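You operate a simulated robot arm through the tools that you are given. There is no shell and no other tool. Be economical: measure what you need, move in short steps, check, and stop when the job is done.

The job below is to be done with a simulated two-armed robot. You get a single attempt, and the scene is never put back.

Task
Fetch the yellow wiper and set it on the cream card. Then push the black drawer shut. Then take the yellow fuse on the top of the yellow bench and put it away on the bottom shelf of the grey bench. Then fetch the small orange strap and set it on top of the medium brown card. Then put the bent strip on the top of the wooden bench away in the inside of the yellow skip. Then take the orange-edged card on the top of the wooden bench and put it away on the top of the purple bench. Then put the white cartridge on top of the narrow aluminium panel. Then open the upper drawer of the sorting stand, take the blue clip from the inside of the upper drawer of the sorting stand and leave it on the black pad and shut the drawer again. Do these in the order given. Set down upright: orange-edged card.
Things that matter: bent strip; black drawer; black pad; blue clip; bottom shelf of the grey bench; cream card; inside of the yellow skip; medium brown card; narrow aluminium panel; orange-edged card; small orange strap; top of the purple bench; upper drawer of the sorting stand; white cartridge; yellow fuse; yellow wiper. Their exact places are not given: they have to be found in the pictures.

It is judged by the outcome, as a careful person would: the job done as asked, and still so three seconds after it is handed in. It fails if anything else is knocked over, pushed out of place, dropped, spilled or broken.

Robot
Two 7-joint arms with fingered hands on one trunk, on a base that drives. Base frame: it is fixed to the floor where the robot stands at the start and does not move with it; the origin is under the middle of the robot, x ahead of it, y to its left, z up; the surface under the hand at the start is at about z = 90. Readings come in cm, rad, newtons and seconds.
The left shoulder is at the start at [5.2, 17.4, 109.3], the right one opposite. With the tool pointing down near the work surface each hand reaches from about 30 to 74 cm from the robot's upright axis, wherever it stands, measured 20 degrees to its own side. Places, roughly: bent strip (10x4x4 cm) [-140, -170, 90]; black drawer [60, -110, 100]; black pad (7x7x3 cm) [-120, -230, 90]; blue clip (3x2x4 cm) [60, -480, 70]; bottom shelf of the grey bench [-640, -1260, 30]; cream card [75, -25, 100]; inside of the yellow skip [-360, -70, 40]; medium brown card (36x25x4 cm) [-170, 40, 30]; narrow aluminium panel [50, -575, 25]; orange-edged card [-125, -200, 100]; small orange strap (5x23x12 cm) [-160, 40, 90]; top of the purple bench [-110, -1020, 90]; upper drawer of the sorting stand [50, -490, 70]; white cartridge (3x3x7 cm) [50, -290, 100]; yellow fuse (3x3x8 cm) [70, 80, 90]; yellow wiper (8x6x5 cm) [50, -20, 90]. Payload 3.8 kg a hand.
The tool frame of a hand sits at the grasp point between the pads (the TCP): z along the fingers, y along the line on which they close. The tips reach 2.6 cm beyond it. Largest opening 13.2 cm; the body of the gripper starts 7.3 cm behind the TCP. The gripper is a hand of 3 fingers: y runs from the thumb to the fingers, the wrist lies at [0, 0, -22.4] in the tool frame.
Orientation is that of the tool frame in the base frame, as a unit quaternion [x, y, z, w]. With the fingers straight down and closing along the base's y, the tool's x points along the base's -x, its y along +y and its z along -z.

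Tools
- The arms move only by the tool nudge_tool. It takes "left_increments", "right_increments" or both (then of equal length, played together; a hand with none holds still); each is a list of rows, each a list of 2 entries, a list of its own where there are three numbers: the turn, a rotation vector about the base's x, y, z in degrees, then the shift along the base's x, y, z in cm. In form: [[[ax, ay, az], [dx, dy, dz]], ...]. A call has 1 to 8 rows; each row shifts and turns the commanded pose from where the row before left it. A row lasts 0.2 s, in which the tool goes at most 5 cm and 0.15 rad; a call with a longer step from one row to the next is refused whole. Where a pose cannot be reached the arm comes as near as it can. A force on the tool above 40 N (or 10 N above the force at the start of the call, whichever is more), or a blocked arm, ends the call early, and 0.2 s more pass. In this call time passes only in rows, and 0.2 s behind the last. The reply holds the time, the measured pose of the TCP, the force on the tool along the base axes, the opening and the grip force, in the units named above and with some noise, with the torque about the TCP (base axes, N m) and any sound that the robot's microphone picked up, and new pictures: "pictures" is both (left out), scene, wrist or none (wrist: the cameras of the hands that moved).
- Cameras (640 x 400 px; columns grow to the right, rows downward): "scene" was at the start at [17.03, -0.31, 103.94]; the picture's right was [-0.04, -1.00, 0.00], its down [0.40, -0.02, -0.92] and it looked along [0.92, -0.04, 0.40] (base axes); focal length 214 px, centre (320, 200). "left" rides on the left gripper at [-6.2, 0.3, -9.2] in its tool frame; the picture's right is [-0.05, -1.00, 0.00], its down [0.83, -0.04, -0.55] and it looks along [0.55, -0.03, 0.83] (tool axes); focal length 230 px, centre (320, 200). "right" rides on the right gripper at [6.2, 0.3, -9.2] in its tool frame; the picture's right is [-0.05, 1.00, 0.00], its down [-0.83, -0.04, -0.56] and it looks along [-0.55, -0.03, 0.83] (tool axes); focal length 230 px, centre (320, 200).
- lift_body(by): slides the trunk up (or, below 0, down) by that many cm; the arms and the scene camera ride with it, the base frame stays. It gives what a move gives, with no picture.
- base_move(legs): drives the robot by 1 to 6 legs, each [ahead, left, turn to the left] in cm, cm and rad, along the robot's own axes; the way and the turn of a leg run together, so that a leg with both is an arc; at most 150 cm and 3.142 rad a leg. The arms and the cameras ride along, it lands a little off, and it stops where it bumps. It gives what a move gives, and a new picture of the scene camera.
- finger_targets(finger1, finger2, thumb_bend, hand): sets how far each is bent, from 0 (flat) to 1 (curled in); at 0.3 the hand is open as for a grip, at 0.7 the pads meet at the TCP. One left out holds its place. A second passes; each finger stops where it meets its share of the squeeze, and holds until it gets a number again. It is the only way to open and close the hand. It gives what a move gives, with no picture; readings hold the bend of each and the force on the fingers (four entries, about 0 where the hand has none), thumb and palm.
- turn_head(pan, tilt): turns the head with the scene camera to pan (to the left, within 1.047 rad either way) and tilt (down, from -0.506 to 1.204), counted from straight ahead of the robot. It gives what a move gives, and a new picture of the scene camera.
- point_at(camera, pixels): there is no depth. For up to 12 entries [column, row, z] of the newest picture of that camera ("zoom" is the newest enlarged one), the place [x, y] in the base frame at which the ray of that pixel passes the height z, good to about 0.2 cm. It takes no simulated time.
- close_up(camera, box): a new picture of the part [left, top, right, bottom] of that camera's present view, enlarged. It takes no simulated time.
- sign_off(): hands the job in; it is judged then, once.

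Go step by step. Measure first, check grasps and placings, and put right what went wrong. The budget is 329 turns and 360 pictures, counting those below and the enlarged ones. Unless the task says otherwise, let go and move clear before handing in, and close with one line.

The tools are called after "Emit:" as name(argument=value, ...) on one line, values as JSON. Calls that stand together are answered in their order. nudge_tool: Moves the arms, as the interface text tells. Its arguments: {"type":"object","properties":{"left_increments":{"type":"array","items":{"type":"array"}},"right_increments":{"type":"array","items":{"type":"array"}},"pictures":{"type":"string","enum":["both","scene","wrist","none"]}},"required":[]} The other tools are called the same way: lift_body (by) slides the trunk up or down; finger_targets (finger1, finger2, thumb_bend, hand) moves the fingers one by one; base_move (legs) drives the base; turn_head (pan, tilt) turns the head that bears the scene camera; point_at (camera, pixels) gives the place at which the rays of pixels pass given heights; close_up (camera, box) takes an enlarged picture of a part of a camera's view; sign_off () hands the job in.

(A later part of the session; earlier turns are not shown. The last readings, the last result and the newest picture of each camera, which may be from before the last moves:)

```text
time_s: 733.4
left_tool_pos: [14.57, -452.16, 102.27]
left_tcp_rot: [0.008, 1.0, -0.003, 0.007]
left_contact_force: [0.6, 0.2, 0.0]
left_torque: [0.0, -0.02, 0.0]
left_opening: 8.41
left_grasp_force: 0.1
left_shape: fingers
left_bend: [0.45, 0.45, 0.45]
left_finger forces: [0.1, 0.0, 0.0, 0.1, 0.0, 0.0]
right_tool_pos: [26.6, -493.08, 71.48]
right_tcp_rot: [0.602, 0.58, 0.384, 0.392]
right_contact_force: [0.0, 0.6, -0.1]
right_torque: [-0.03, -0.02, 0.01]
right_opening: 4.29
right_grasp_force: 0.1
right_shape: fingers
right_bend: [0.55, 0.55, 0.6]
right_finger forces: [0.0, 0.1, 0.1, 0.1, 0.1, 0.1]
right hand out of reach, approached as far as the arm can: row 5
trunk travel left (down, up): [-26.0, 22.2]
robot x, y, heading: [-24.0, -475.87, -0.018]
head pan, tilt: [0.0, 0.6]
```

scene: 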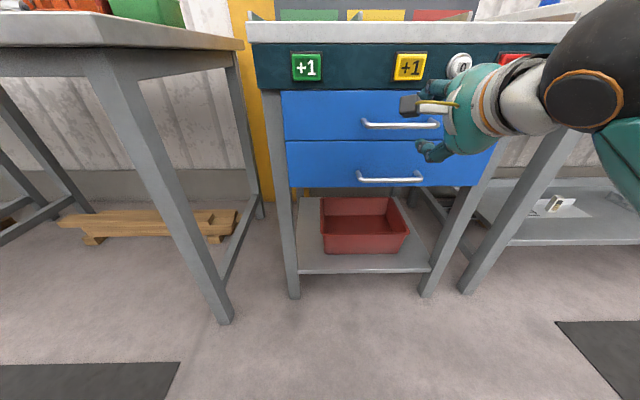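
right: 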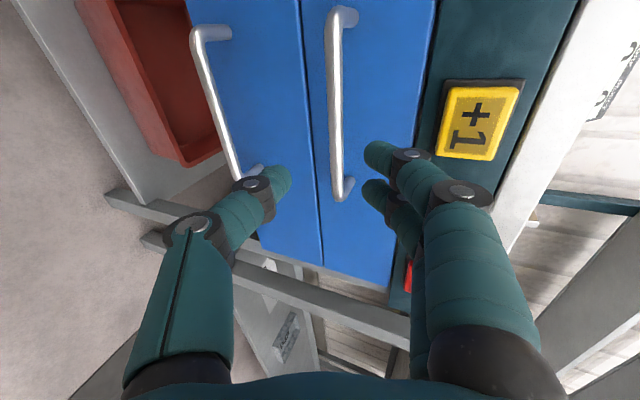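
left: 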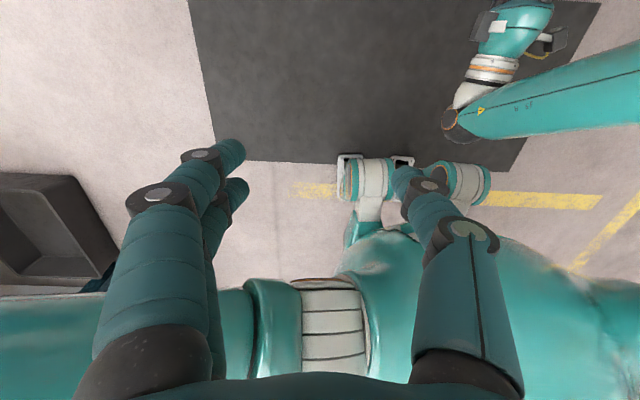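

The upper handle bar is right ahead at (337,100), centred near (36.3,-490.2,68.8). I align and advance so that the digits straddle it.

Emit:
nudge_tool(right_increments=[[[0, 0, 0], [0.5, 2.5, 1.2]], [[0, 0, 0], [3, 0, -1.3]], [[0, 0, 0], [3, 0, -1.3]], [[0, 0, 0], [2.5, 0, -1.1]]], pictures="wrist")

```text
time_s: 734.4
left_tool_pos: [14.35, -452.19, 102.28]
left_tcp_rot: [0.009, 1.0, -0.002, 0.008]
left_contact_force: [0.0, -0.8, 0.2]
left_torque: [0.01, -0.04, 0.02]
left_opening: 8.41
left_grasp_force: 0.0
left_shape: fingers
left_bend: [0.45, 0.45, 0.45]
left_finger forces: [0.0, 0.0, 0.1, 0.0, 0.0, 0.0]
right_tool_pos: [35.29, -490.61, 69.05]
right_tcp_rot: [0.601, 0.581, 0.385, 0.391]
right_contact_force: [-12.2, 0.2, 2.5]
right_torque: [0.04, -0.32, 0.09]
right_opening: 3.76
right_grasp_force: 6.7
right_shape: fingers
right_bend: [0.6, 0.59, 0.6]
right_finger forces: [7.0, 5.9, 0.0, 0.0, 0.1, 0.0]
trunk travel left (down, up): [-26.0, 22.2]
robot x, y, heading: [-24.11, -475.88, -0.019]
head pan, tilt: [0.0, 0.6]
```

right: 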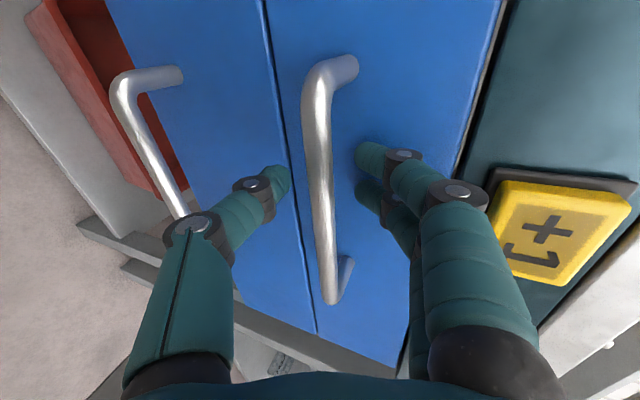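

The fingertips touch the drawer front, with the bar between the digits. I back off 0.4 and close on the bar.

Emit:
nudge_tool(right_increments=[[[0, 0, 0], [-0.5, 0, 0]]], pictures="none")

Emit:
finger_targets(hand="right", finger1=0.78, finger2=0.78, thumb_bend=0.78)

Emit:
nudge_tool(right_increments=[[[0, 0, 0], [-1, 0, 0]], [[0, 0, 0], [-2, 0, 0]]], pictures="wrist")

```text
time_s: 734.8
left_tool_pos: [14.66, -452.2, 102.22]
left_tcp_rot: [0.008, 1.0, -0.002, 0.007]
left_contact_force: [0.2, -0.2, 0.3]
left_torque: [0.02, 0.02, -0.01]
left_opening: 8.4
left_grasp_force: 0.0
left_shape: fingers
left_bend: [0.45, 0.45, 0.45]
left_finger forces: [0.0, 0.0, 0.0, 0.1, 0.0, 0.1]
right_tool_pos: [35.07, -490.69, 68.82]
right_tcp_rot: [0.602, 0.58, 0.385, 0.391]
right_contact_force: [-0.8, 0.2, 0.2]
right_torque: [-0.02, 0.02, -0.01]
right_opening: 4.19
right_grasp_force: 0.2
right_shape: fingers
right_bend: [0.56, 0.55, 0.6]
right_finger forces: [0.5, 0.0, 0.0, 0.1, 0.0, 0.0]
trunk travel left (down, up): [-26.0, 22.2]
robot x, y, heading: [-23.62, -475.56, -0.019]
head pan, tilt: [0.0, 0.6]
```

```text
time_s: 735.8
left_tool_pos: [14.53, -452.31, 102.21]
left_tcp_rot: [0.009, 1.0, -0.003, 0.006]
left_contact_force: [-0.3, 0.1, 1.1]
left_torque: [-0.02, -0.01, -0.03]
left_opening: 8.42
left_grasp_force: 0.0
left_shape: fingers
left_bend: [0.45, 0.45, 0.45]
left_finger forces: [0.0, 0.0, 0.1, 0.0, 0.0, 0.0]
right_tool_pos: [35.0, -490.75, 68.79]
right_tcp_rot: [0.602, 0.582, 0.384, 0.39]
right_contact_force: [0.0, -0.5, -2.2]
right_torque: [0.03, 0.01, 0.03]
right_opening: 0.0
right_grasp_force: 0.0
right_shape: fingers
right_bend: [0.76, 0.76, 0.75]
right_finger forces: [0.1, 0.1, 0.0, 0.0, 0.0, 0.1]
trunk travel left (down, up): [-26.0, 22.2]
robot x, y, heading: [-23.66, -475.58, -0.015]
head pan, tilt: [0.0, 0.6]
```

```text
time_s: 736.4
left_tool_pos: [14.61, -452.24, 102.14]
left_tcp_rot: [0.008, 1.0, -0.002, 0.006]
left_contact_force: [-0.1, -0.3, 0.6]
left_torque: [0.01, -0.01, -0.03]
left_opening: 8.43
left_grasp_force: 0.1
left_shape: fingers
left_bend: [0.45, 0.45, 0.45]
left_finger forces: [0.1, 0.1, 0.1, 0.1, 0.0, 0.0]
right_tool_pos: [31.92, -490.39, 68.93]
right_tcp_rot: [0.601, 0.58, 0.386, 0.391]
right_contact_force: [-1.0, 0.1, -0.7]
right_torque: [0.02, 0.0, -0.01]
right_opening: 0.01
right_grasp_force: 0.4
right_shape: fingers
right_bend: [0.76, 0.76, 0.76]
right_finger forces: [0.0, 0.1, 0.0, 0.1, 0.2, 0.0]
trunk travel left (down, up): [-26.0, 22.2]
robot x, y, heading: [-23.91, -475.65, -0.013]
head pan, tilt: [0.0, 0.6]
```

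right: 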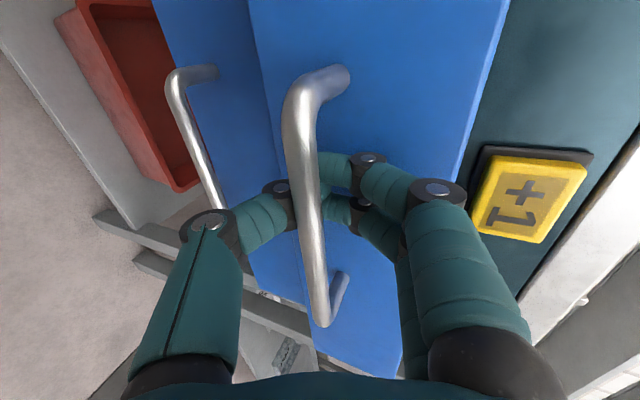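

The curled fingers hook the bar and the drawer is coming out. I pull with the arm, then a bit with the base.

Emit:
nudge_tool(right_increments=[[[0, 0, 0], [-2.5, 0, 0]], [[0, 0, 0], [-2.5, 0, 0]], [[0, 0, 0], [-2.5, 0, 0]]], pictures="none")

Emit:
base_move(legs=[[-8, 0, 0]])

```text
time_s: 737.2
left_tool_pos: [14.5, -452.19, 102.13]
left_tcp_rot: [0.008, 1.0, -0.003, 0.007]
left_contact_force: [0.1, -0.1, -0.8]
left_torque: [0.0, 0.01, 0.03]
left_opening: 8.42
left_grasp_force: 0.1
left_shape: fingers
left_bend: [0.45, 0.45, 0.45]
left_finger forces: [0.0, 0.0, 0.0, 0.1, 0.0, 0.0]
right_tool_pos: [24.33, -490.74, 68.9]
right_tcp_rot: [0.602, 0.581, 0.385, 0.391]
right_contact_force: [-1.5, 0.1, 0.3]
right_torque: [-0.03, 0.01, 0.02]
right_opening: 0.02
right_grasp_force: 0.0
right_shape: fingers
right_bend: [0.76, 0.76, 0.75]
right_finger forces: [0.0, 0.0, 0.0, 0.0, 0.0, 0.0]
trunk travel left (down, up): [-26.0, 22.2]
robot x, y, heading: [-23.65, -475.62, -0.016]
head pan, tilt: [0.0, 0.6]
```

```text
time_s: 738.3
left_tool_pos: [6.54, -452.02, 102.19]
left_tcp_rot: [0.008, 1.0, -0.002, 0.007]
left_contact_force: [0.2, -0.1, 0.0]
left_torque: [0.0, -0.03, 0.0]
left_opening: 8.41
left_grasp_force: 0.1
left_shape: fingers
left_bend: [0.45, 0.45, 0.45]
left_finger forces: [0.0, 0.0, 0.1, 0.0, 0.0, 0.0]
right_tool_pos: [16.47, -490.4, 68.83]
right_tcp_rot: [0.601, 0.58, 0.386, 0.392]
right_contact_force: [1.1, -0.6, -0.9]
right_torque: [0.02, 0.0, 0.01]
right_opening: 0.0
right_grasp_force: 0.2
right_shape: fingers
right_bend: [0.76, 0.76, 0.76]
right_finger forces: [0.1, 0.0, 0.1, 0.0, 0.0, 0.0]
trunk travel left (down, up): [-26.0, 22.2]
robot x, y, heading: [-32.32, -475.23, -0.013]
head pan, tilt: [0.0, 0.6]
```

scene: 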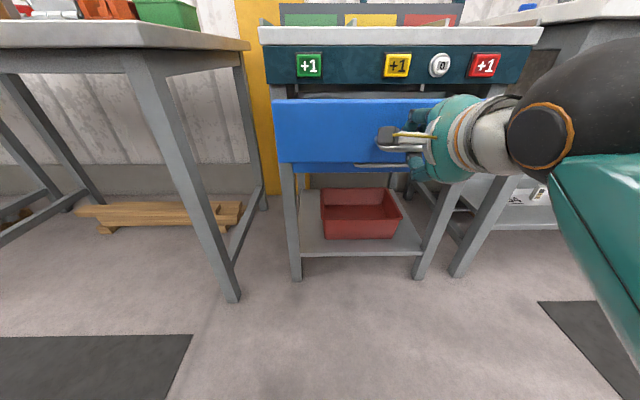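

The drawer is open about 18 cm. I unhook the right hand, back it off slightly, raise the trunk and look inside.

Emit:
finger_targets(hand="right", finger1=0.45, finger2=0.45, thumb_bend=0.5)

Emit:
nudge_tool(right_increments=[[[0, 0, 0], [-3, 0, 1.3]], [[0, 0, 0], [-2, -2, 1]], [[0, 0, 0], [0, -4, 0]], [[0, 0, 0], [0, -4, 0]], [[0, 0, 0], [0, -4, 0]]], pictures="none")

Emit:
lift_body(by=20)

Emit:
turn_head(pan=0, tilt=0.8)

```text
time_s: 739.3
left_tool_pos: [6.57, -451.91, 102.32]
left_tcp_rot: [0.007, 1.0, -0.003, 0.006]
left_contact_force: [0.6, -0.9, -0.6]
left_torque: [-0.01, 0.0, 0.0]
left_opening: 8.41
left_grasp_force: 0.0
left_shape: fingers
left_bend: [0.45, 0.45, 0.45]
left_finger forces: [0.0, 0.1, 0.1, 0.0, 0.0, 0.1]
right_tool_pos: [16.49, -490.36, 68.9]
right_tcp_rot: [0.601, 0.581, 0.385, 0.39]
right_contact_force: [0.6, 0.1, -0.3]
right_torque: [-0.03, 0.01, 0.01]
right_opening: 7.54
right_grasp_force: 0.0
right_shape: fingers
right_bend: [0.45, 0.45, 0.5]
right_finger forces: [0.0, 0.0, 0.0, 0.1, 0.0, 0.0]
trunk travel left (down, up): [-26.0, 22.2]
robot x, y, heading: [-32.32, -475.28, -0.017]
head pan, tilt: [0.0, 0.6]
```

```text
time_s: 740.5
left_tool_pos: [6.52, -452.01, 102.1]
left_tcp_rot: [0.008, 1.0, -0.003, 0.007]
left_contact_force: [0.4, -0.8, -0.2]
left_torque: [0.0, -0.03, -0.01]
left_opening: 8.42
left_grasp_force: 0.0
left_shape: fingers
left_bend: [0.45, 0.45, 0.45]
left_finger forces: [0.1, 0.0, 0.0, 0.1, 0.1, 0.1]
right_tool_pos: [14.66, -502.26, 69.14]
right_tcp_rot: [0.602, 0.579, 0.388, 0.39]
right_contact_force: [-0.1, 0.7, 0.2]
right_torque: [0.02, -0.02, 0.0]
right_opening: 7.61
right_grasp_force: 0.0
right_shape: fingers
right_bend: [0.45, 0.45, 0.5]
right_finger forces: [0.1, 0.0, 0.0, 0.0, 0.0, 0.0]
right hand out of reach, approached as far as the arm can: row 2, 3, 4
trunk travel left (down, up): [-26.0, 22.2]
robot x, y, heading: [-31.99, -475.46, -0.015]
head pan, tilt: [0.0, 0.6]
```

```text
time_s: 742.6
left_tool_pos: [6.61, -452.05, 122.18]
left_tcp_rot: [0.007, 1.0, -0.002, 0.006]
left_contact_force: [0.3, 0.7, 0.1]
left_torque: [-0.01, 0.02, -0.02]
left_opening: 8.39
left_grasp_force: 0.1
left_shape: fingers
left_bend: [0.45, 0.45, 0.45]
left_finger forces: [0.0, 0.1, 0.1, 0.0, 0.0, 0.0]
right_tool_pos: [14.56, -502.12, 89.08]
right_tcp_rot: [0.601, 0.581, 0.385, 0.39]
right_contact_force: [-0.2, -0.5, -0.1]
right_torque: [-0.04, 0.02, -0.04]
right_opening: 7.6
right_grasp_force: 0.1
right_shape: fingers
right_bend: [0.45, 0.45, 0.5]
right_finger forces: [0.0, 0.0, 0.1, 0.0, 0.0, 0.0]
trunk travel left (down, up): [-46.0, 2.2]
robot x, y, heading: [-32.1, -475.57, -0.011]
head pan, tilt: [0.0, 0.6]
```

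```text
time_s: 743.4
left_tool_pos: [6.59, -452.0, 122.2]
left_tcp_rot: [0.008, 1.0, -0.002, 0.007]
left_contact_force: [0.3, 0.3, -0.6]
left_torque: [-0.04, -0.03, 0.01]
left_opening: 8.4
left_grasp_force: 0.1
left_shape: fingers
left_bend: [0.45, 0.45, 0.45]
left_finger forces: [0.0, 0.1, 0.0, 0.0, 0.0, 0.0]
right_tool_pos: [14.44, -502.13, 89.15]
right_tcp_rot: [0.601, 0.581, 0.385, 0.391]
right_contact_force: [0.0, 0.1, -0.5]
right_torque: [-0.01, 0.01, 0.0]
right_opening: 7.58
right_grasp_force: 0.1
right_shape: fingers
right_bend: [0.45, 0.45, 0.5]
right_finger forces: [0.0, 0.1, 0.0, 0.1, 0.0, 0.0]
trunk travel left (down, up): [-46.0, 2.2]
robot x, y, heading: [-32.09, -475.15, -0.014]
head pan, tilt: [0.0, 0.799]
```

scene: 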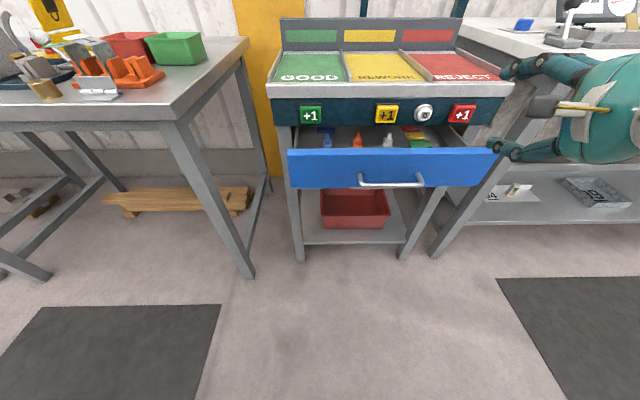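

Inside the drawer I see coloured items, a blue one at (327,138). I zoom in.

Emit:
close_up(camera="scene", box=[280, 90, 500, 200])

Emit:
point_at(camera="zoom", pixels=[[137, 140, 66], [222, 140, 66], [40, 180, 72], [600, 180, 72], [40, 110, 75]])

```text
2.91 times, centred on (390, 145) of scene
```

zoom: 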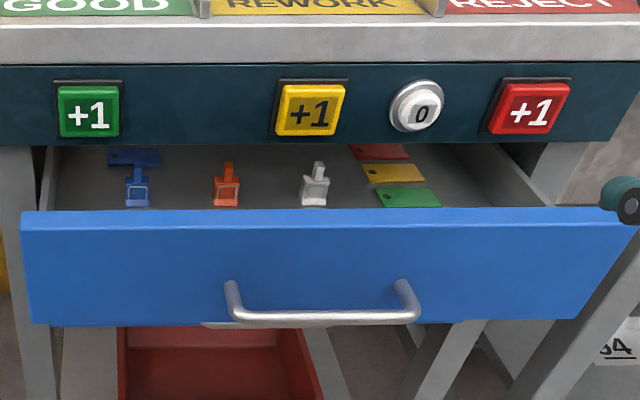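

```text
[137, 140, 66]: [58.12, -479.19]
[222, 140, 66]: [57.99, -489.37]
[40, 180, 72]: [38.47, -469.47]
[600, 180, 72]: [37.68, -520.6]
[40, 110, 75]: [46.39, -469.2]
```

Emit:
point_at(camera="zoom", pixels=[[137, 205, 65], [137, 205, 63], [137, 165, 69], [137, 165, 67], [125, 195, 66], [150, 195, 66], [135, 160, 65], [30, 212, 72], [320, 212, 72], [320, 322, 60], [140, 65, 82], [320, 142, 75], [320, 318, 67]])

Emit:
close_up(camera="scene", box=[300, 115, 380, 170])

```text
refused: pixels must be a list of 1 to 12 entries
```

```text
7.27 times, centred on (340, 142) of scene
```

zoom: 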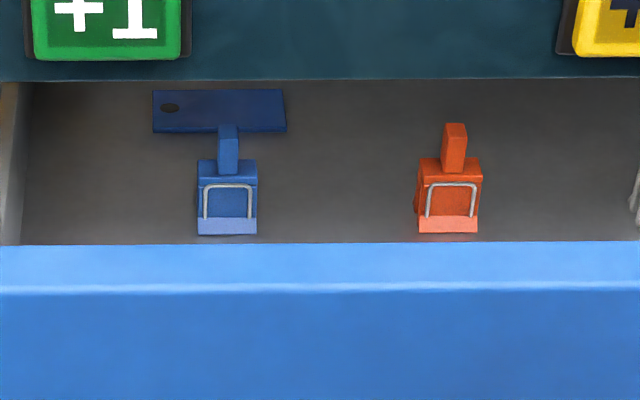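

Emit:
point_at(camera="zoom", pixels=[[227, 235, 63], [227, 235, 65], [227, 128, 68], [227, 128, 70], [198, 200, 66], [257, 200, 66], [320, 243, 72], [320, 290, 72], [320, 80, 76], [152, 133, 64], [20, 243, 72]])

```text
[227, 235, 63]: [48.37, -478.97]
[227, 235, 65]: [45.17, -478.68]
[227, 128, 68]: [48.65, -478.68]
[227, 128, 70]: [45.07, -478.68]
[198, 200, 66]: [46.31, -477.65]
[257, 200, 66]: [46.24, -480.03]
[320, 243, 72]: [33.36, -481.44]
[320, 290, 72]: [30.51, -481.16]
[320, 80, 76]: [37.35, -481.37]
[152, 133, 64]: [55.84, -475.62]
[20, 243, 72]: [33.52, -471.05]
```

Emit:
point_at(camera="scene", pixels=[[390, 185, 68], [390, 185, 66], [330, 149, 72], [330, 149, 75], [330, 189, 64], [330, 189, 60], [310, 125, 76], [310, 125, 72]])

```text
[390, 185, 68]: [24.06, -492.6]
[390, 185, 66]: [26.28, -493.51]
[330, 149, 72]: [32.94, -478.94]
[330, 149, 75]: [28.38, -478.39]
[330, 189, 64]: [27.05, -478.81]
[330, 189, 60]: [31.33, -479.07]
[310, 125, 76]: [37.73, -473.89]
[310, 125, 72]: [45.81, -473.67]
```

The drawer is open only about 13 cm and the blue clip (≈(45,-478.7)) is still under the cabinet edge. I'll hook the handle again and pull further: first lower the trunk and shift right for rear clearance.

Emit:
lift_body(by=-20)

Emit:
base_move(legs=[[0, -13, 0.014]])

Emit:
nudge_tool(right_increments=[[[0, 0, 0], [0, 4.5, 0]], [[0, 0, 0], [0, 4.5, 0]], [[0, 0, 0], [0, 4.5, 0]], [[0, 0, 0], [0, 4.5, 0]], [[0, 0, 0], [0.5, 4.5, 0]]], pictures="wrist")

```text
time_s: 745.5
left_tool_pos: [6.58, -452.03, 102.15]
left_tcp_rot: [0.007, 1.0, -0.003, 0.007]
left_contact_force: [0.0, 0.5, 0.8]
left_torque: [-0.01, 0.0, 0.0]
left_opening: 8.42
left_grasp_force: 0.2
left_shape: fingers
left_bend: [0.45, 0.45, 0.45]
left_finger forces: [0.0, 0.0, 0.1, 0.1, 0.0, 0.1]
right_tool_pos: [14.63, -502.01, 69.09]
right_tcp_rot: [0.601, 0.58, 0.387, 0.391]
right_contact_force: [-0.5, 0.9, -0.4]
right_torque: [-0.01, 0.02, 0.01]
right_opening: 7.59
right_grasp_force: 0.0
right_shape: fingers
right_bend: [0.45, 0.45, 0.5]
right_finger forces: [0.1, 0.0, 0.0, 0.1, 0.1, 0.0]
trunk travel left (down, up): [-26.0, 22.2]
robot x, y, heading: [-31.98, -475.06, -0.018]
head pan, tilt: [0.0, 0.799]
```

```text
time_s: 747.3
left_tool_pos: [6.11, -464.35, 102.19]
left_tcp_rot: [0.001, 1.0, -0.003, 0.006]
left_contact_force: [0.0, -0.8, 0.2]
left_torque: [-0.06, 0.02, 0.0]
left_opening: 8.4
left_grasp_force: 0.0
left_shape: fingers
left_bend: [0.45, 0.45, 0.45]
left_finger forces: [0.0, 0.0, 0.0, 0.0, 0.0, 0.0]
right_tool_pos: [14.8, -514.29, 69.1]
right_tcp_rot: [0.597, 0.585, 0.388, 0.388]
right_contact_force: [-0.1, -0.1, 1.0]
right_torque: [0.01, 0.06, 0.01]
right_opening: 7.58
right_grasp_force: 0.0
right_shape: fingers
right_bend: [0.45, 0.45, 0.5]
right_finger forces: [0.1, 0.1, 0.0, 0.0, 0.0, 0.0]
trunk travel left (down, up): [-26.0, 22.2]
robot x, y, heading: [-32.07, -487.95, -0.002]
head pan, tilt: [0.0, 0.799]
```

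scene: 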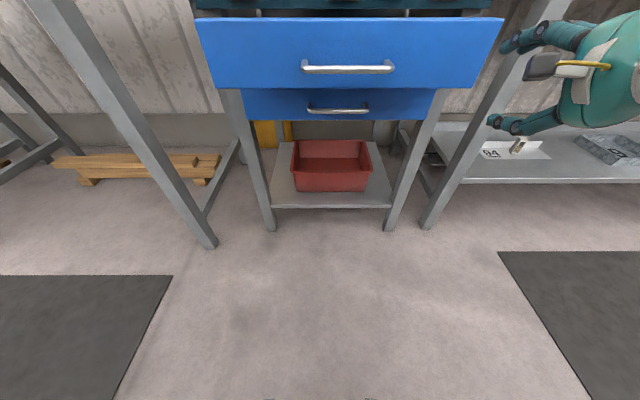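

```text
time_s: 748.4
left_tool_pos: [6.24, -464.23, 102.23]
left_tcp_rot: [0.001, 1.0, -0.003, 0.006]
left_contact_force: [0.5, 0.0, -0.2]
left_torque: [-0.01, 0.01, 0.0]
left_opening: 8.41
left_grasp_force: 0.0
left_shape: fingers
left_bend: [0.45, 0.45, 0.45]
left_finger forces: [0.0, 0.0, 0.1, 0.0, 0.1, 0.1]
right_tool_pos: [15.1, -498.41, 67.53]
right_tcp_rot: [0.522, 0.635, 0.352, 0.447]
right_contact_force: [-1.0, 0.2, -0.5]
right_torque: [0.0, 0.01, 0.01]
right_opening: 7.57
right_grasp_force: 0.1
right_shape: fingers
right_bend: [0.45, 0.45, 0.5]
right_finger forces: [0.0, 0.1, 0.0, 0.0, 0.0, 0.0]
trunk travel left (down, up): [-26.0, 22.2]
robot x, y, heading: [-32.05, -488.08, -0.0]
head pan, tilt: [0.0, 0.799]
stopped in row 5 (right hand): the arm was blocked; the commanded pose is now the measured one
```

right: 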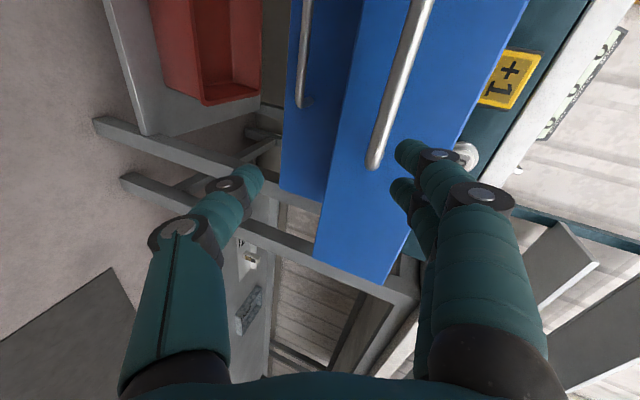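

The arm is cramped near the body. With free space behind at this y, I back off 16 and extend the arm instead, restoring orientation.

Emit:
base_move(legs=[[-18, 0, 0]])

Emit:
nudge_tool(right_increments=[[[0, 0, 0], [4, 0, 0.5]], [[0, 0, 0], [4, 1, 0.5]], [[0, 0, 0], [4, 1.5, 0.5]], [[0, 0, 0], [4, 1.5, 0]]], pictures="wrist")

```text
time_s: 749.9
left_tool_pos: [-11.63, -464.21, 102.21]
left_tcp_rot: [0.002, 1.0, -0.003, 0.006]
left_contact_force: [0.0, -0.1, -0.3]
left_torque: [0.04, 0.01, 0.02]
left_opening: 8.41
left_grasp_force: 0.0
left_shape: fingers
left_bend: [0.45, 0.45, 0.45]
left_finger forces: [0.1, 0.0, 0.0, 0.0, 0.1, 0.0]
right_tool_pos: [-2.75, -498.59, 67.76]
right_tcp_rot: [0.522, 0.635, 0.353, 0.447]
right_contact_force: [-1.5, -0.8, 0.0]
right_torque: [0.02, 0.01, 0.03]
right_opening: 7.58
right_grasp_force: 0.0
right_shape: fingers
right_bend: [0.45, 0.45, 0.5]
right_finger forces: [0.0, 0.0, 0.0, 0.0, 0.0, 0.1]
trunk travel left (down, up): [-26.0, 22.2]
robot x, y, heading: [-49.65, -488.07, -0.002]
head pan, tilt: [0.0, 0.799]
```

scene: 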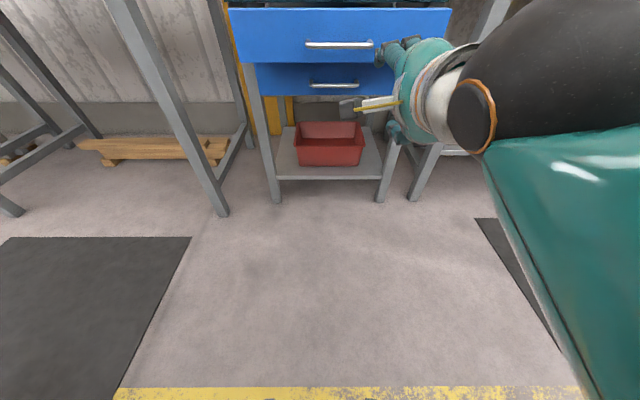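

```text
time_s: 750.9
left_tool_pos: [-11.55, -464.27, 102.01]
left_tcp_rot: [0.002, 1.0, -0.003, 0.006]
left_contact_force: [-0.1, -0.2, 0.2]
left_torque: [-0.02, -0.01, 0.04]
left_opening: 8.44
left_grasp_force: 0.2
left_shape: fingers
left_bend: [0.45, 0.45, 0.45]
left_finger forces: [0.1, 0.1, 0.1, 0.1, 0.0, 0.1]
right_tool_pos: [13.32, -494.32, 69.22]
right_tcp_rot: [0.523, 0.635, 0.353, 0.446]
right_contact_force: [-0.5, 0.7, -0.8]
right_torque: [0.02, 0.0, -0.04]
right_opening: 7.57
right_grasp_force: 0.1
right_shape: fingers
right_bend: [0.45, 0.45, 0.5]
right_finger forces: [0.0, 0.0, 0.0, 0.0, 0.0, 0.1]
trunk travel left (down, up): [-26.0, 22.2]
robot x, y, heading: [-50.11, -488.12, -0.001]
head pan, tilt: [0.0, 0.799]
```

right: 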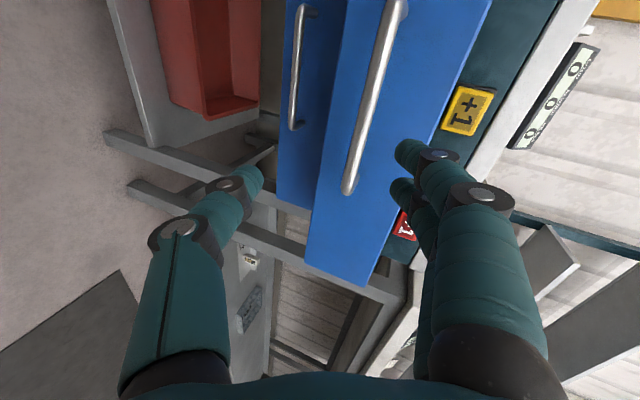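

I correct the roll by ~12.6°, align with the bar (23.3,-490.2,68.8) and move in.

Emit:
nudge_tool(right_increments=[[[6.3, 0, 0], [0, 2, 0]], [[6.3, 0, 0], [0.5, 2, 0]], [[0, 0, 0], [3, 0, 0]], [[0, 0, 0], [3, 0, 0]]], pictures="wrist")

```text
time_s: 751.9
left_tool_pos: [-11.58, -464.28, 102.17]
left_tcp_rot: [0.002, 1.0, -0.003, 0.006]
left_contact_force: [-0.3, -0.2, -1.0]
left_torque: [-0.01, -0.03, 0.01]
left_opening: 8.44
left_grasp_force: 0.0
left_shape: fingers
left_bend: [0.45, 0.45, 0.45]
left_finger forces: [0.0, 0.1, 0.0, 0.0, 0.1, 0.1]
right_tool_pos: [19.89, -490.4, 69.24]
right_tcp_rot: [0.569, 0.591, 0.42, 0.387]
right_contact_force: [0.4, -0.1, -0.3]
right_torque: [0.01, -0.02, 0.0]
right_opening: 7.6
right_grasp_force: 0.0
right_shape: fingers
right_bend: [0.45, 0.45, 0.5]
right_finger forces: [0.1, 0.0, 0.0, 0.0, 0.1, 0.1]
trunk travel left (down, up): [-26.0, 22.2]
robot x, y, heading: [-49.55, -488.12, -0.005]
head pan, tilt: [0.0, 0.799]
```

right: 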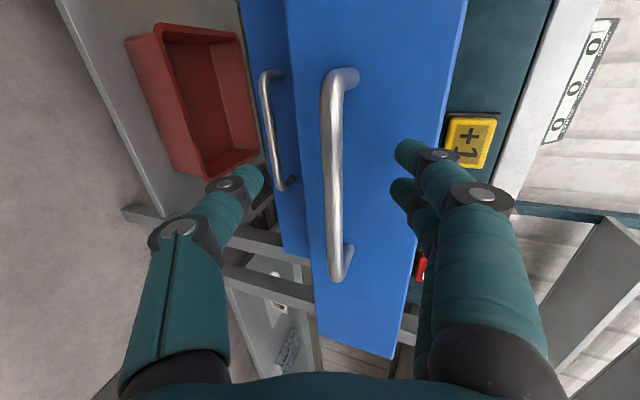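

The bar is still ~7 cm ahead. I advance 5.8 and close to hook.

Emit:
nudge_tool(right_increments=[[[0, 0, 0], [2, -0.5, 0]], [[0, 0, 0], [2, -0.5, 0]], [[0, 0, 0], [1.8, 0, 0]]], pictures="none")

Emit:
finger_targets(hand="right", finger1=0.78, finger2=0.78, thumb_bend=0.78)

Emit:
close_up(camera="right", box=[160, 60, 480, 300])

```text
time_s: 752.7
left_tool_pos: [-11.55, -464.27, 102.13]
left_tcp_rot: [0.001, 1.0, -0.003, 0.006]
left_contact_force: [0.2, -0.2, -0.5]
left_torque: [-0.01, -0.01, -0.01]
left_opening: 8.41
left_grasp_force: 0.0
left_shape: fingers
left_bend: [0.45, 0.45, 0.45]
left_finger forces: [0.1, 0.1, 0.0, 0.1, 0.1, 0.0]
right_tool_pos: [25.72, -491.47, 69.27]
right_tcp_rot: [0.569, 0.592, 0.42, 0.387]
right_contact_force: [-0.1, 0.0, -0.4]
right_torque: [0.01, -0.01, 0.02]
right_opening: 7.58
right_grasp_force: 0.1
right_shape: fingers
right_bend: [0.45, 0.45, 0.5]
right_finger forces: [0.0, 0.0, 0.0, 0.0, 0.0, 0.0]
trunk travel left (down, up): [-26.0, 22.2]
robot x, y, heading: [-50.02, -488.02, -0.003]
head pan, tilt: [0.0, 0.799]
```

```text
time_s: 753.7
left_tool_pos: [-11.48, -464.23, 102.13]
left_tcp_rot: [0.001, 1.0, -0.003, 0.006]
left_contact_force: [0.5, 0.1, 0.2]
left_torque: [0.03, 0.01, 0.02]
left_opening: 8.42
left_grasp_force: 0.1
left_shape: fingers
left_bend: [0.45, 0.45, 0.45]
left_finger forces: [0.1, 0.0, 0.0, 0.0, 0.0, 0.0]
right_tool_pos: [25.66, -491.48, 69.16]
right_tcp_rot: [0.57, 0.591, 0.419, 0.388]
right_contact_force: [0.1, 0.5, -0.4]
right_torque: [-0.02, -0.01, -0.01]
right_opening: 0.0
right_grasp_force: 0.0
right_shape: fingers
right_bend: [0.76, 0.76, 0.76]
right_finger forces: [0.0, 0.0, 0.1, 0.0, 0.0, 0.0]
trunk travel left (down, up): [-26.0, 22.2]
robot x, y, heading: [-49.79, -487.97, -0.003]
head pan, tilt: [0.0, 0.799]
```

```text
1.67 times, centred on (320, 180) of right
```

zoom: 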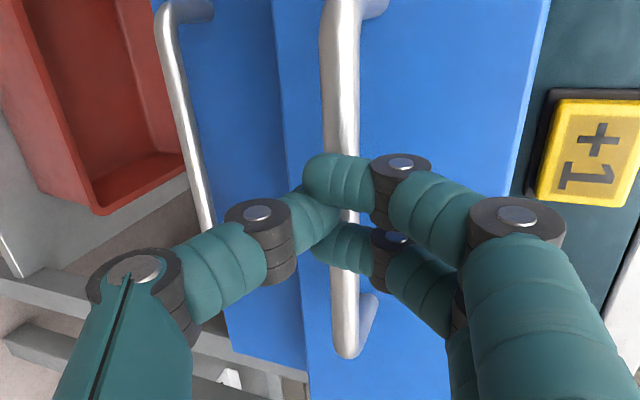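

The fingers closed in front of the bar, so I reopen, advance ~2.7 cm, and close again.

Emit:
finger_targets(hand="right", finger1=0.45, finger2=0.45, thumb_bend=0.5)

Emit:
nudge_tool(right_increments=[[[0, 0, 0], [1.5, 0, 0]], [[0, 0, 0], [1.3, 0, 0]]], pictures="none")

Emit:
finger_targets(hand="right", finger1=0.78, finger2=0.78, thumb_bend=0.78)

Emit:
close_up(camera="right", box=[160, 60, 480, 300])

```text
time_s: 754.7
left_tool_pos: [-11.41, -464.22, 102.2]
left_tcp_rot: [0.001, 1.0, -0.002, 0.006]
left_contact_force: [1.2, -0.6, 0.1]
left_torque: [-0.01, -0.01, -0.02]
left_opening: 8.42
left_grasp_force: 0.0
left_shape: fingers
left_bend: [0.45, 0.45, 0.45]
left_finger forces: [0.1, 0.0, 0.1, 0.1, 0.1, 0.0]
right_tool_pos: [25.6, -491.46, 69.22]
right_tcp_rot: [0.569, 0.592, 0.42, 0.387]
right_contact_force: [0.0, -0.9, -0.6]
right_torque: [0.0, 0.0, 0.04]
right_opening: 7.55
right_grasp_force: 0.1
right_shape: fingers
right_bend: [0.45, 0.45, 0.5]
right_finger forces: [0.0, 0.0, 0.0, 0.0, 0.1, 0.0]
trunk travel left (down, up): [-26.0, 22.2]
robot x, y, heading: [-49.68, -488.19, 0.001]
head pan, tilt: [0.0, 0.799]
```

```text
time_s: 755.3
left_tool_pos: [-11.63, -464.18, 102.17]
left_tcp_rot: [0.002, 1.0, -0.002, 0.007]
left_contact_force: [-0.3, -0.3, -0.5]
left_torque: [0.04, -0.04, 0.03]
left_opening: 8.43
left_grasp_force: 0.1
left_shape: fingers
left_bend: [0.45, 0.45, 0.45]
left_finger forces: [0.0, 0.1, 0.0, 0.0, 0.0, 0.1]
right_tool_pos: [28.46, -491.49, 69.23]
right_tcp_rot: [0.569, 0.593, 0.419, 0.387]
right_contact_force: [0.6, -0.4, -0.5]
right_torque: [-0.02, 0.0, 0.03]
right_opening: 7.57
right_grasp_force: 0.0
right_shape: fingers
right_bend: [0.45, 0.45, 0.5]
right_finger forces: [0.0, 0.0, 0.0, 0.0, 0.0, 0.0]
trunk travel left (down, up): [-26.0, 22.2]
robot x, y, heading: [-49.67, -488.09, -0.007]
head pan, tilt: [0.0, 0.799]
```

```text
time_s: 756.3
left_tool_pos: [-11.52, -464.21, 102.19]
left_tcp_rot: [0.002, 1.0, -0.002, 0.005]
left_contact_force: [0.9, 0.2, 0.2]
left_torque: [0.01, 0.03, 0.0]
left_opening: 8.42
left_grasp_force: 0.0
left_shape: fingers
left_bend: [0.45, 0.45, 0.45]
left_finger forces: [0.0, 0.0, 0.0, 0.0, 0.2, 0.1]
right_tool_pos: [28.43, -491.51, 69.01]
right_tcp_rot: [0.569, 0.592, 0.42, 0.387]
right_contact_force: [-0.1, 0.9, -1.1]
right_torque: [0.0, 0.03, 0.02]
right_opening: 0.0
right_grasp_force: 0.1
right_shape: fingers
right_bend: [0.75, 0.75, 0.77]
right_finger forces: [0.0, 0.0, 0.0, 0.1, 0.1, 0.1]
trunk travel left (down, up): [-26.0, 22.2]
robot x, y, heading: [-50.17, -488.24, -0.006]
head pan, tilt: [0.0, 0.799]
```

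```text
1.67 times, centred on (320, 180) of right
```

zoom: 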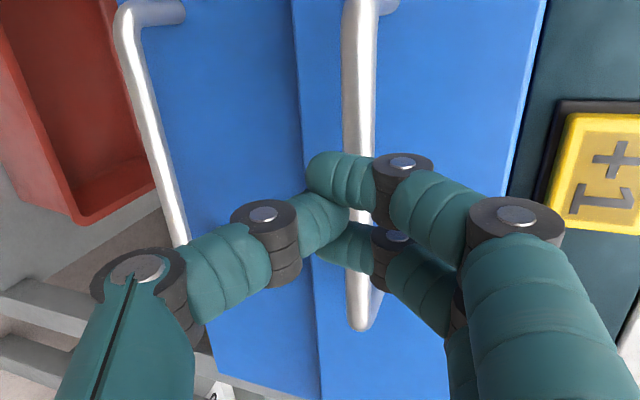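

Still in front: the bar is deeper. I open, advance until the fingertips touch the drawer front, then close.

Emit:
finger_targets(hand="right", finger1=0.5, finger2=0.5, thumb_bend=0.55)

Emit:
nudge_tool(right_increments=[[[0, 0, 0], [1, 0, 0.2]], [[0, 0, 0], [0.8, 0, 0.2]], [[0, 0, 0], [0.8, 0, 0]]], pictures="wrist")

```text
time_s: 757.3
left_tool_pos: [-11.53, -464.13, 102.1]
left_tcp_rot: [0.002, 1.0, -0.003, 0.006]
left_contact_force: [-0.8, 0.4, 0.2]
left_torque: [0.03, 0.02, -0.02]
left_opening: 8.42
left_grasp_force: 0.1
left_shape: fingers
left_bend: [0.45, 0.45, 0.45]
left_finger forces: [0.1, 0.0, 0.0, 0.0, 0.1, 0.0]
right_tool_pos: [28.41, -491.45, 69.16]
right_tcp_rot: [0.57, 0.591, 0.419, 0.388]
right_contact_force: [-0.2, 0.1, 0.3]
right_torque: [0.0, 0.02, 0.02]
right_opening: 5.89
right_grasp_force: 0.0
right_shape: fingers
right_bend: [0.5, 0.5, 0.55]
right_finger forces: [0.0, 0.0, 0.0, 0.0, 0.0, 0.1]
trunk travel left (down, up): [-26.0, 22.2]
robot x, y, heading: [-49.88, -488.09, -0.001]
head pan, tilt: [0.0, 0.799]
```

```text
time_s: 758.1
left_tool_pos: [-11.46, -464.34, 102.25]
left_tcp_rot: [0.001, 1.0, -0.002, 0.007]
left_contact_force: [-0.4, 0.7, 0.0]
left_torque: [0.0, 0.02, -0.01]
left_opening: 8.44
left_grasp_force: 0.1
left_shape: fingers
left_bend: [0.45, 0.45, 0.45]
left_finger forces: [0.1, 0.1, 0.0, 0.0, 0.0, 0.1]
right_tool_pos: [31.0, -491.59, 69.72]
right_tcp_rot: [0.57, 0.592, 0.418, 0.387]
right_contact_force: [1.0, -0.1, -0.1]
right_torque: [-0.01, -0.01, -0.01]
right_opening: 5.9
right_grasp_force: 0.1
right_shape: fingers
right_bend: [0.5, 0.5, 0.55]
right_finger forces: [0.0, 0.0, 0.1, 0.1, 0.0, 0.0]
trunk travel left (down, up): [-26.0, 22.2]
robot x, y, heading: [-49.72, -488.3, -0.003]
head pan, tilt: [0.0, 0.799]
```

right: 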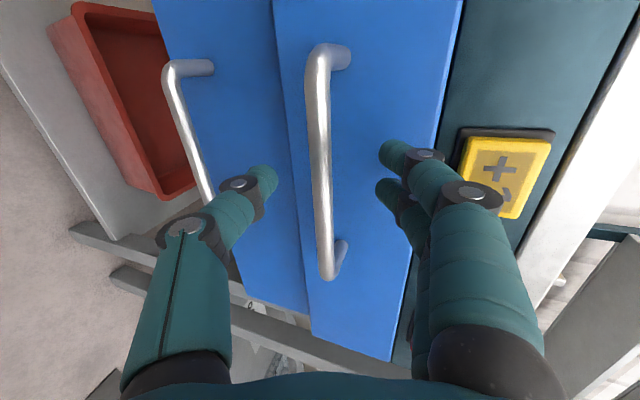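

The frictionless drawer has been pushed nearly shut again. I move in 4 cm with the base as the first time, close on the bar, then pull well back with the base.

Emit:
base_move(legs=[[4, 0, 0]])

Emit:
finger_targets(hand="right", finger1=0.8, finger2=0.8, thumb_bend=0.8)

Emit:
close_up(camera="right", box=[160, 60, 480, 300])

```text
time_s: 759.1
left_tool_pos: [-7.32, -464.27, 102.21]
left_tcp_rot: [0.003, 1.0, -0.003, 0.006]
left_contact_force: [0.3, 0.4, 0.5]
left_torque: [0.01, 0.01, -0.04]
left_opening: 8.4
left_grasp_force: 0.0
left_shape: fingers
left_bend: [0.45, 0.45, 0.45]
left_finger forces: [0.0, 0.1, 0.0, 0.0, 0.0, 0.0]
right_tool_pos: [34.93, -491.44, 69.65]
right_tcp_rot: [0.568, 0.593, 0.42, 0.387]
right_contact_force: [-9.8, -1.0, 0.2]
right_torque: [0.02, -0.26, -0.06]
right_opening: 5.56
right_grasp_force: 5.4
right_shape: fingers
right_bend: [0.53, 0.55, 0.55]
right_finger forces: [4.5, 6.3, 0.1, 0.1, 0.0, 0.0]
trunk travel left (down, up): [-26.0, 22.2]
robot x, y, heading: [-45.92, -488.13, -0.011]
head pan, tilt: [0.0, 0.799]
stopped in leg 1: the force on the tool passed its limit at 51 N (the readings are from after the stop); the commanded pose is now the measured one
```

scene: 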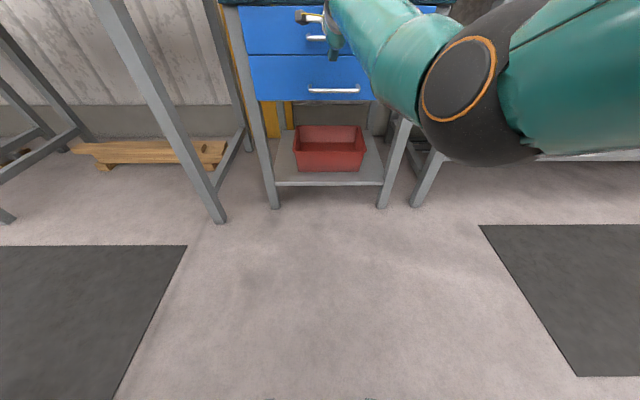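

```text
time_s: 760.1
left_tool_pos: [-7.03, -464.38, 101.97]
left_tcp_rot: [0.002, 1.0, -0.003, 0.005]
left_contact_force: [-0.9, -0.1, 0.0]
left_torque: [-0.01, 0.02, -0.04]
left_opening: 8.41
left_grasp_force: 0.1
left_shape: fingers
left_bend: [0.45, 0.45, 0.45]
left_finger forces: [0.0, 0.0, 0.0, 0.1, 0.1, 0.0]
right_tool_pos: [35.17, -491.36, 69.45]
right_tcp_rot: [0.57, 0.592, 0.419, 0.386]
right_contact_force: [-0.1, -0.4, -11.0]
right_torque: [-0.03, -0.04, 0.02]
right_opening: 0.01
right_grasp_force: 9.6
right_shape: fingers
right_bend: [0.78, 0.78, 0.74]
right_finger forces: [0.0, 0.0, 0.0, 0.0, 18.7, 0.0]
trunk travel left (down, up): [-26.0, 22.2]
robot x, y, heading: [-45.55, -488.12, -0.006]
head pan, tilt: [0.0, 0.799]
```

```text
1.67 times, centred on (320, 180) of right
```

zoom: 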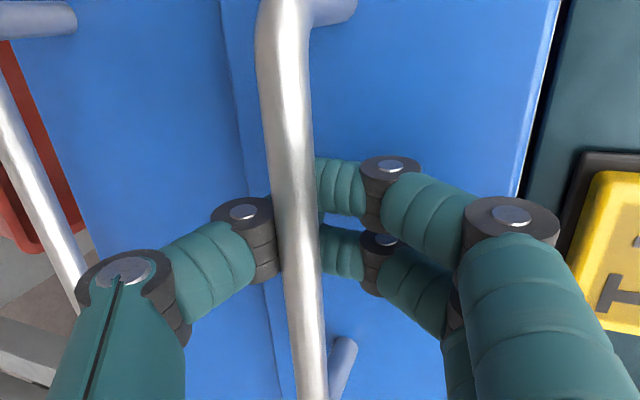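

Now the bar is truly hooked by the fingers. I pull with the base, 26 cm back.

Emit:
base_move(legs=[[-27, 0, 0]])

```text
time_s: 762.0
left_tool_pos: [-34.05, -464.28, 102.09]
left_tcp_rot: [0.004, 1.0, -0.003, 0.005]
left_contact_force: [0.2, 0.1, -0.8]
left_torque: [-0.03, 0.0, 0.0]
left_opening: 8.41
left_grasp_force: 0.1
left_shape: fingers
left_bend: [0.45, 0.45, 0.45]
left_finger forces: [0.1, 0.0, 0.0, 0.1, 0.1, 0.1]
right_tool_pos: [8.28, -491.34, 69.56]
right_tcp_rot: [0.569, 0.592, 0.418, 0.387]
right_contact_force: [0.0, -0.6, -15.1]
right_torque: [-0.02, -0.06, 0.0]
right_opening: 0.01
right_grasp_force: 10.4
right_shape: fingers
right_bend: [0.78, 0.78, 0.74]
right_finger forces: [0.1, 0.0, 0.0, 0.1, 21.4, 0.0]
trunk travel left (down, up): [-26.0, 22.2]
robot x, y, heading: [-72.39, -487.68, -0.007]
head pan, tilt: [0.0, 0.799]
```

scene: 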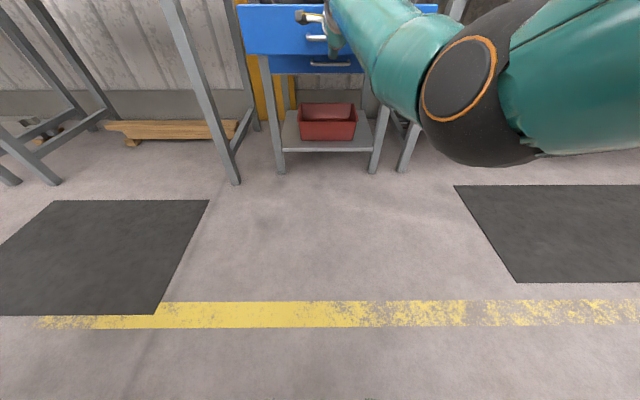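

The drawer should be out ~26 cm now. I open the hand gently, back straight off, then retract and turn the right hand down again.

Emit:
finger_targets(hand="right", finger1=0.55, finger2=0.55, thumb_bend=0.5)

Emit:
nudge_tool(right_increments=[[[0, 0, 0], [-2.5, 0, 0]], [[0, 0, 0], [-4, 0, 0]], [[0, 0, 0], [-4, 0, 0]]], pictures="none")

Emit:
nudge_tool(right_increments=[[[0, 8.2, 0], [-3.5, -1.5, 2.5]], [[0, 8.2, 0], [-3.5, -1.5, 2.5]], [[0, 8.2, 0], [-3.5, -1.5, 2.5]], [[0, 8.2, 0], [-3, -1.5, 2.5]], [[0, 8.2, 0], [-3, -1.5, 2.5]], [[0, 8.2, 0], [-3, -1.5, 2.5]], [[0, 8.2, 0], [-2, -1.5, 2.5]], [[0, 8.2, 0], [-2, -1.5, 2.5]]], pictures="none")

Emit:
lift_body(by=22)

Emit:
close_up(camera="scene", box=[200, 0, 440, 140])

```text
time_s: 763.0
left_tool_pos: [-34.16, -464.34, 102.18]
left_tcp_rot: [0.003, 1.0, -0.004, 0.006]
left_contact_force: [0.0, -1.0, -1.2]
left_torque: [-0.02, 0.03, 0.0]
left_opening: 8.42
left_grasp_force: 0.1
left_shape: fingers
left_bend: [0.45, 0.45, 0.45]
left_finger forces: [0.0, 0.1, 0.0, 0.1, 0.0, 0.0]
right_tool_pos: [8.21, -491.45, 69.68]
right_tcp_rot: [0.57, 0.592, 0.419, 0.387]
right_contact_force: [0.1, 0.2, 0.3]
right_torque: [-0.03, 0.02, -0.04]
right_opening: 5.89
right_grasp_force: 0.0
right_shape: fingers
right_bend: [0.55, 0.55, 0.5]
right_finger forces: [0.1, 0.0, 0.0, 0.1, 0.1, 0.0]
trunk travel left (down, up): [-26.0, 22.2]
robot x, y, heading: [-72.26, -488.11, -0.004]
head pan, tilt: [0.0, 0.799]
```

```text
time_s: 763.8
left_tool_pos: [-34.17, -464.16, 102.2]
left_tcp_rot: [0.004, 1.0, -0.002, 0.005]
left_contact_force: [0.0, 0.1, 0.7]
left_torque: [0.01, 0.0, 0.01]
left_opening: 8.41
left_grasp_force: 0.0
left_shape: fingers
left_bend: [0.45, 0.45, 0.45]
left_finger forces: [0.0, 0.0, 0.0, 0.0, 0.0, 0.0]
right_tool_pos: [-2.33, -491.34, 69.76]
right_tcp_rot: [0.569, 0.592, 0.42, 0.387]
right_contact_force: [-0.3, 0.7, 0.3]
right_torque: [0.0, 0.01, 0.01]
right_opening: 5.88
right_grasp_force: 0.1
right_shape: fingers
right_bend: [0.55, 0.55, 0.5]
right_finger forces: [0.0, 0.0, 0.0, 0.1, 0.1, 0.0]
trunk travel left (down, up): [-26.0, 22.2]
robot x, y, heading: [-72.53, -487.95, -0.007]
head pan, tilt: [0.0, 0.799]
```

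```text
time_s: 765.6
left_tool_pos: [-34.06, -464.25, 102.12]
left_tcp_rot: [0.004, 1.0, -0.002, 0.006]
left_contact_force: [-0.5, 0.0, 0.0]
left_torque: [-0.03, -0.05, 0.0]
left_opening: 8.41
left_grasp_force: 0.0
left_shape: fingers
left_bend: [0.45, 0.45, 0.45]
left_finger forces: [0.1, 0.1, 0.0, 0.1, 0.0, 0.1]
right_tool_pos: [-17.13, -506.72, 85.92]
right_tcp_rot: [0.705, 0.708, 0.043, 0.004]
right_contact_force: [-0.1, 0.2, -0.2]
right_torque: [-0.01, -0.02, 0.02]
right_opening: 5.92
right_grasp_force: 0.0
right_shape: fingers
right_bend: [0.55, 0.55, 0.5]
right_finger forces: [0.1, 0.1, 0.0, 0.1, 0.0, 0.0]
right hand out of reach, approached as far as the arm can: row 5, 6
trunk travel left (down, up): [-26.0, 22.2]
robot x, y, heading: [-72.71, -487.65, -0.005]
head pan, tilt: [0.0, 0.799]
```

```text
time_s: 768.0
left_tool_pos: [-34.01, -464.28, 124.15]
left_tcp_rot: [0.004, 1.0, -0.002, 0.005]
left_contact_force: [-0.1, -0.1, -0.5]
left_torque: [0.0, 0.01, -0.01]
left_opening: 8.44
left_grasp_force: 0.0
left_shape: fingers
left_bend: [0.45, 0.45, 0.45]
left_finger forces: [0.0, 0.0, 0.0, 0.1, 0.0, 0.0]
right_tool_pos: [-17.27, -507.0, 107.8]
right_tcp_rot: [0.706, 0.707, 0.044, 0.005]
right_contact_force: [0.3, -0.1, 0.0]
right_torque: [-0.02, 0.0, -0.01]
right_opening: 5.94
right_grasp_force: 0.1
right_shape: fingers
right_bend: [0.55, 0.55, 0.5]
right_finger forces: [0.1, 0.0, 0.0, 0.1, 0.0, 0.0]
trunk travel left (down, up): [-48.0, 0.2]
robot x, y, heading: [-72.53, -487.91, -0.009]
head pan, tilt: [0.0, 0.799]
```

```text
2.67 times, centred on (320, 70) of scene
```

zoom: 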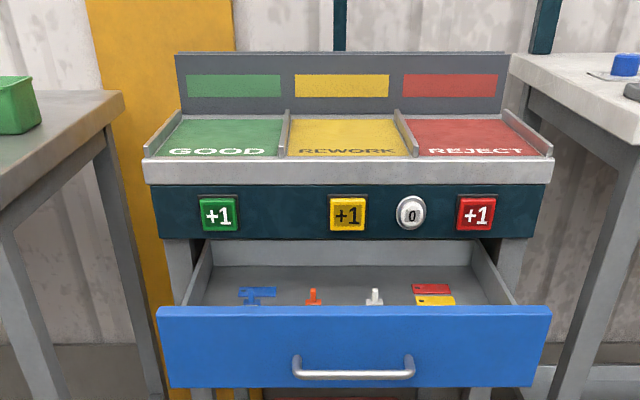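

The drawer is wide open. I drive forward 39 and right 9 so that the left hand can reach the blue clip, and look.

Emit:
base_move(legs=[[39, -9, 0.005]])

Emit:
close_up(camera="scene", box=[180, 60, 460, 240])

```text
time_s: 770.5
left_tool_pos: [5.39, -472.95, 124.25]
left_tcp_rot: [-0.002, 1.0, -0.003, 0.006]
left_contact_force: [-0.1, 0.5, -0.7]
left_torque: [0.01, 0.01, 0.02]
left_opening: 8.44
left_grasp_force: 0.0
left_shape: fingers
left_bend: [0.45, 0.45, 0.45]
left_finger forces: [0.0, 0.0, 0.0, 0.0, 0.0, 0.1]
right_tool_pos: [22.94, -515.45, 108.01]
right_tcp_rot: [0.701, 0.712, 0.043, 0.005]
right_contact_force: [0.6, 0.2, 0.8]
right_torque: [-0.01, 0.0, -0.04]
right_opening: 5.9
right_grasp_force: 0.1
right_shape: fingers
right_bend: [0.55, 0.55, 0.5]
right_finger forces: [0.0, 0.0, 0.1, 0.1, 0.1, 0.0]
trunk travel left (down, up): [-48.0, 0.2]
robot x, y, heading: [-32.77, -497.14, 0.006]
head pan, tilt: [0.0, 0.799]
```

scene: 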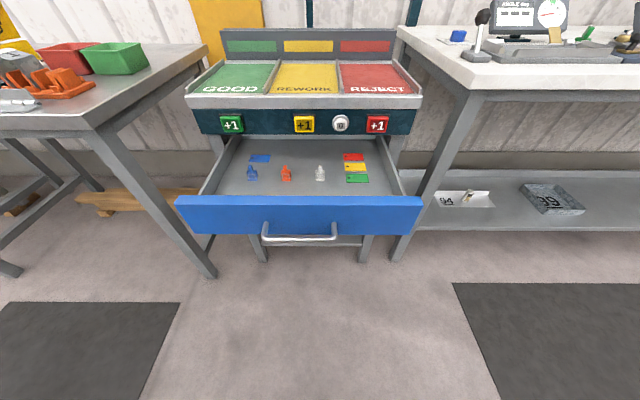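

```text
2.22 times, centred on (320, 150) of scene
```

zoom: 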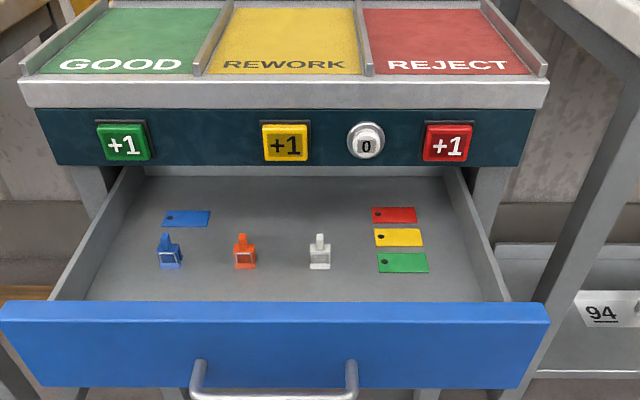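

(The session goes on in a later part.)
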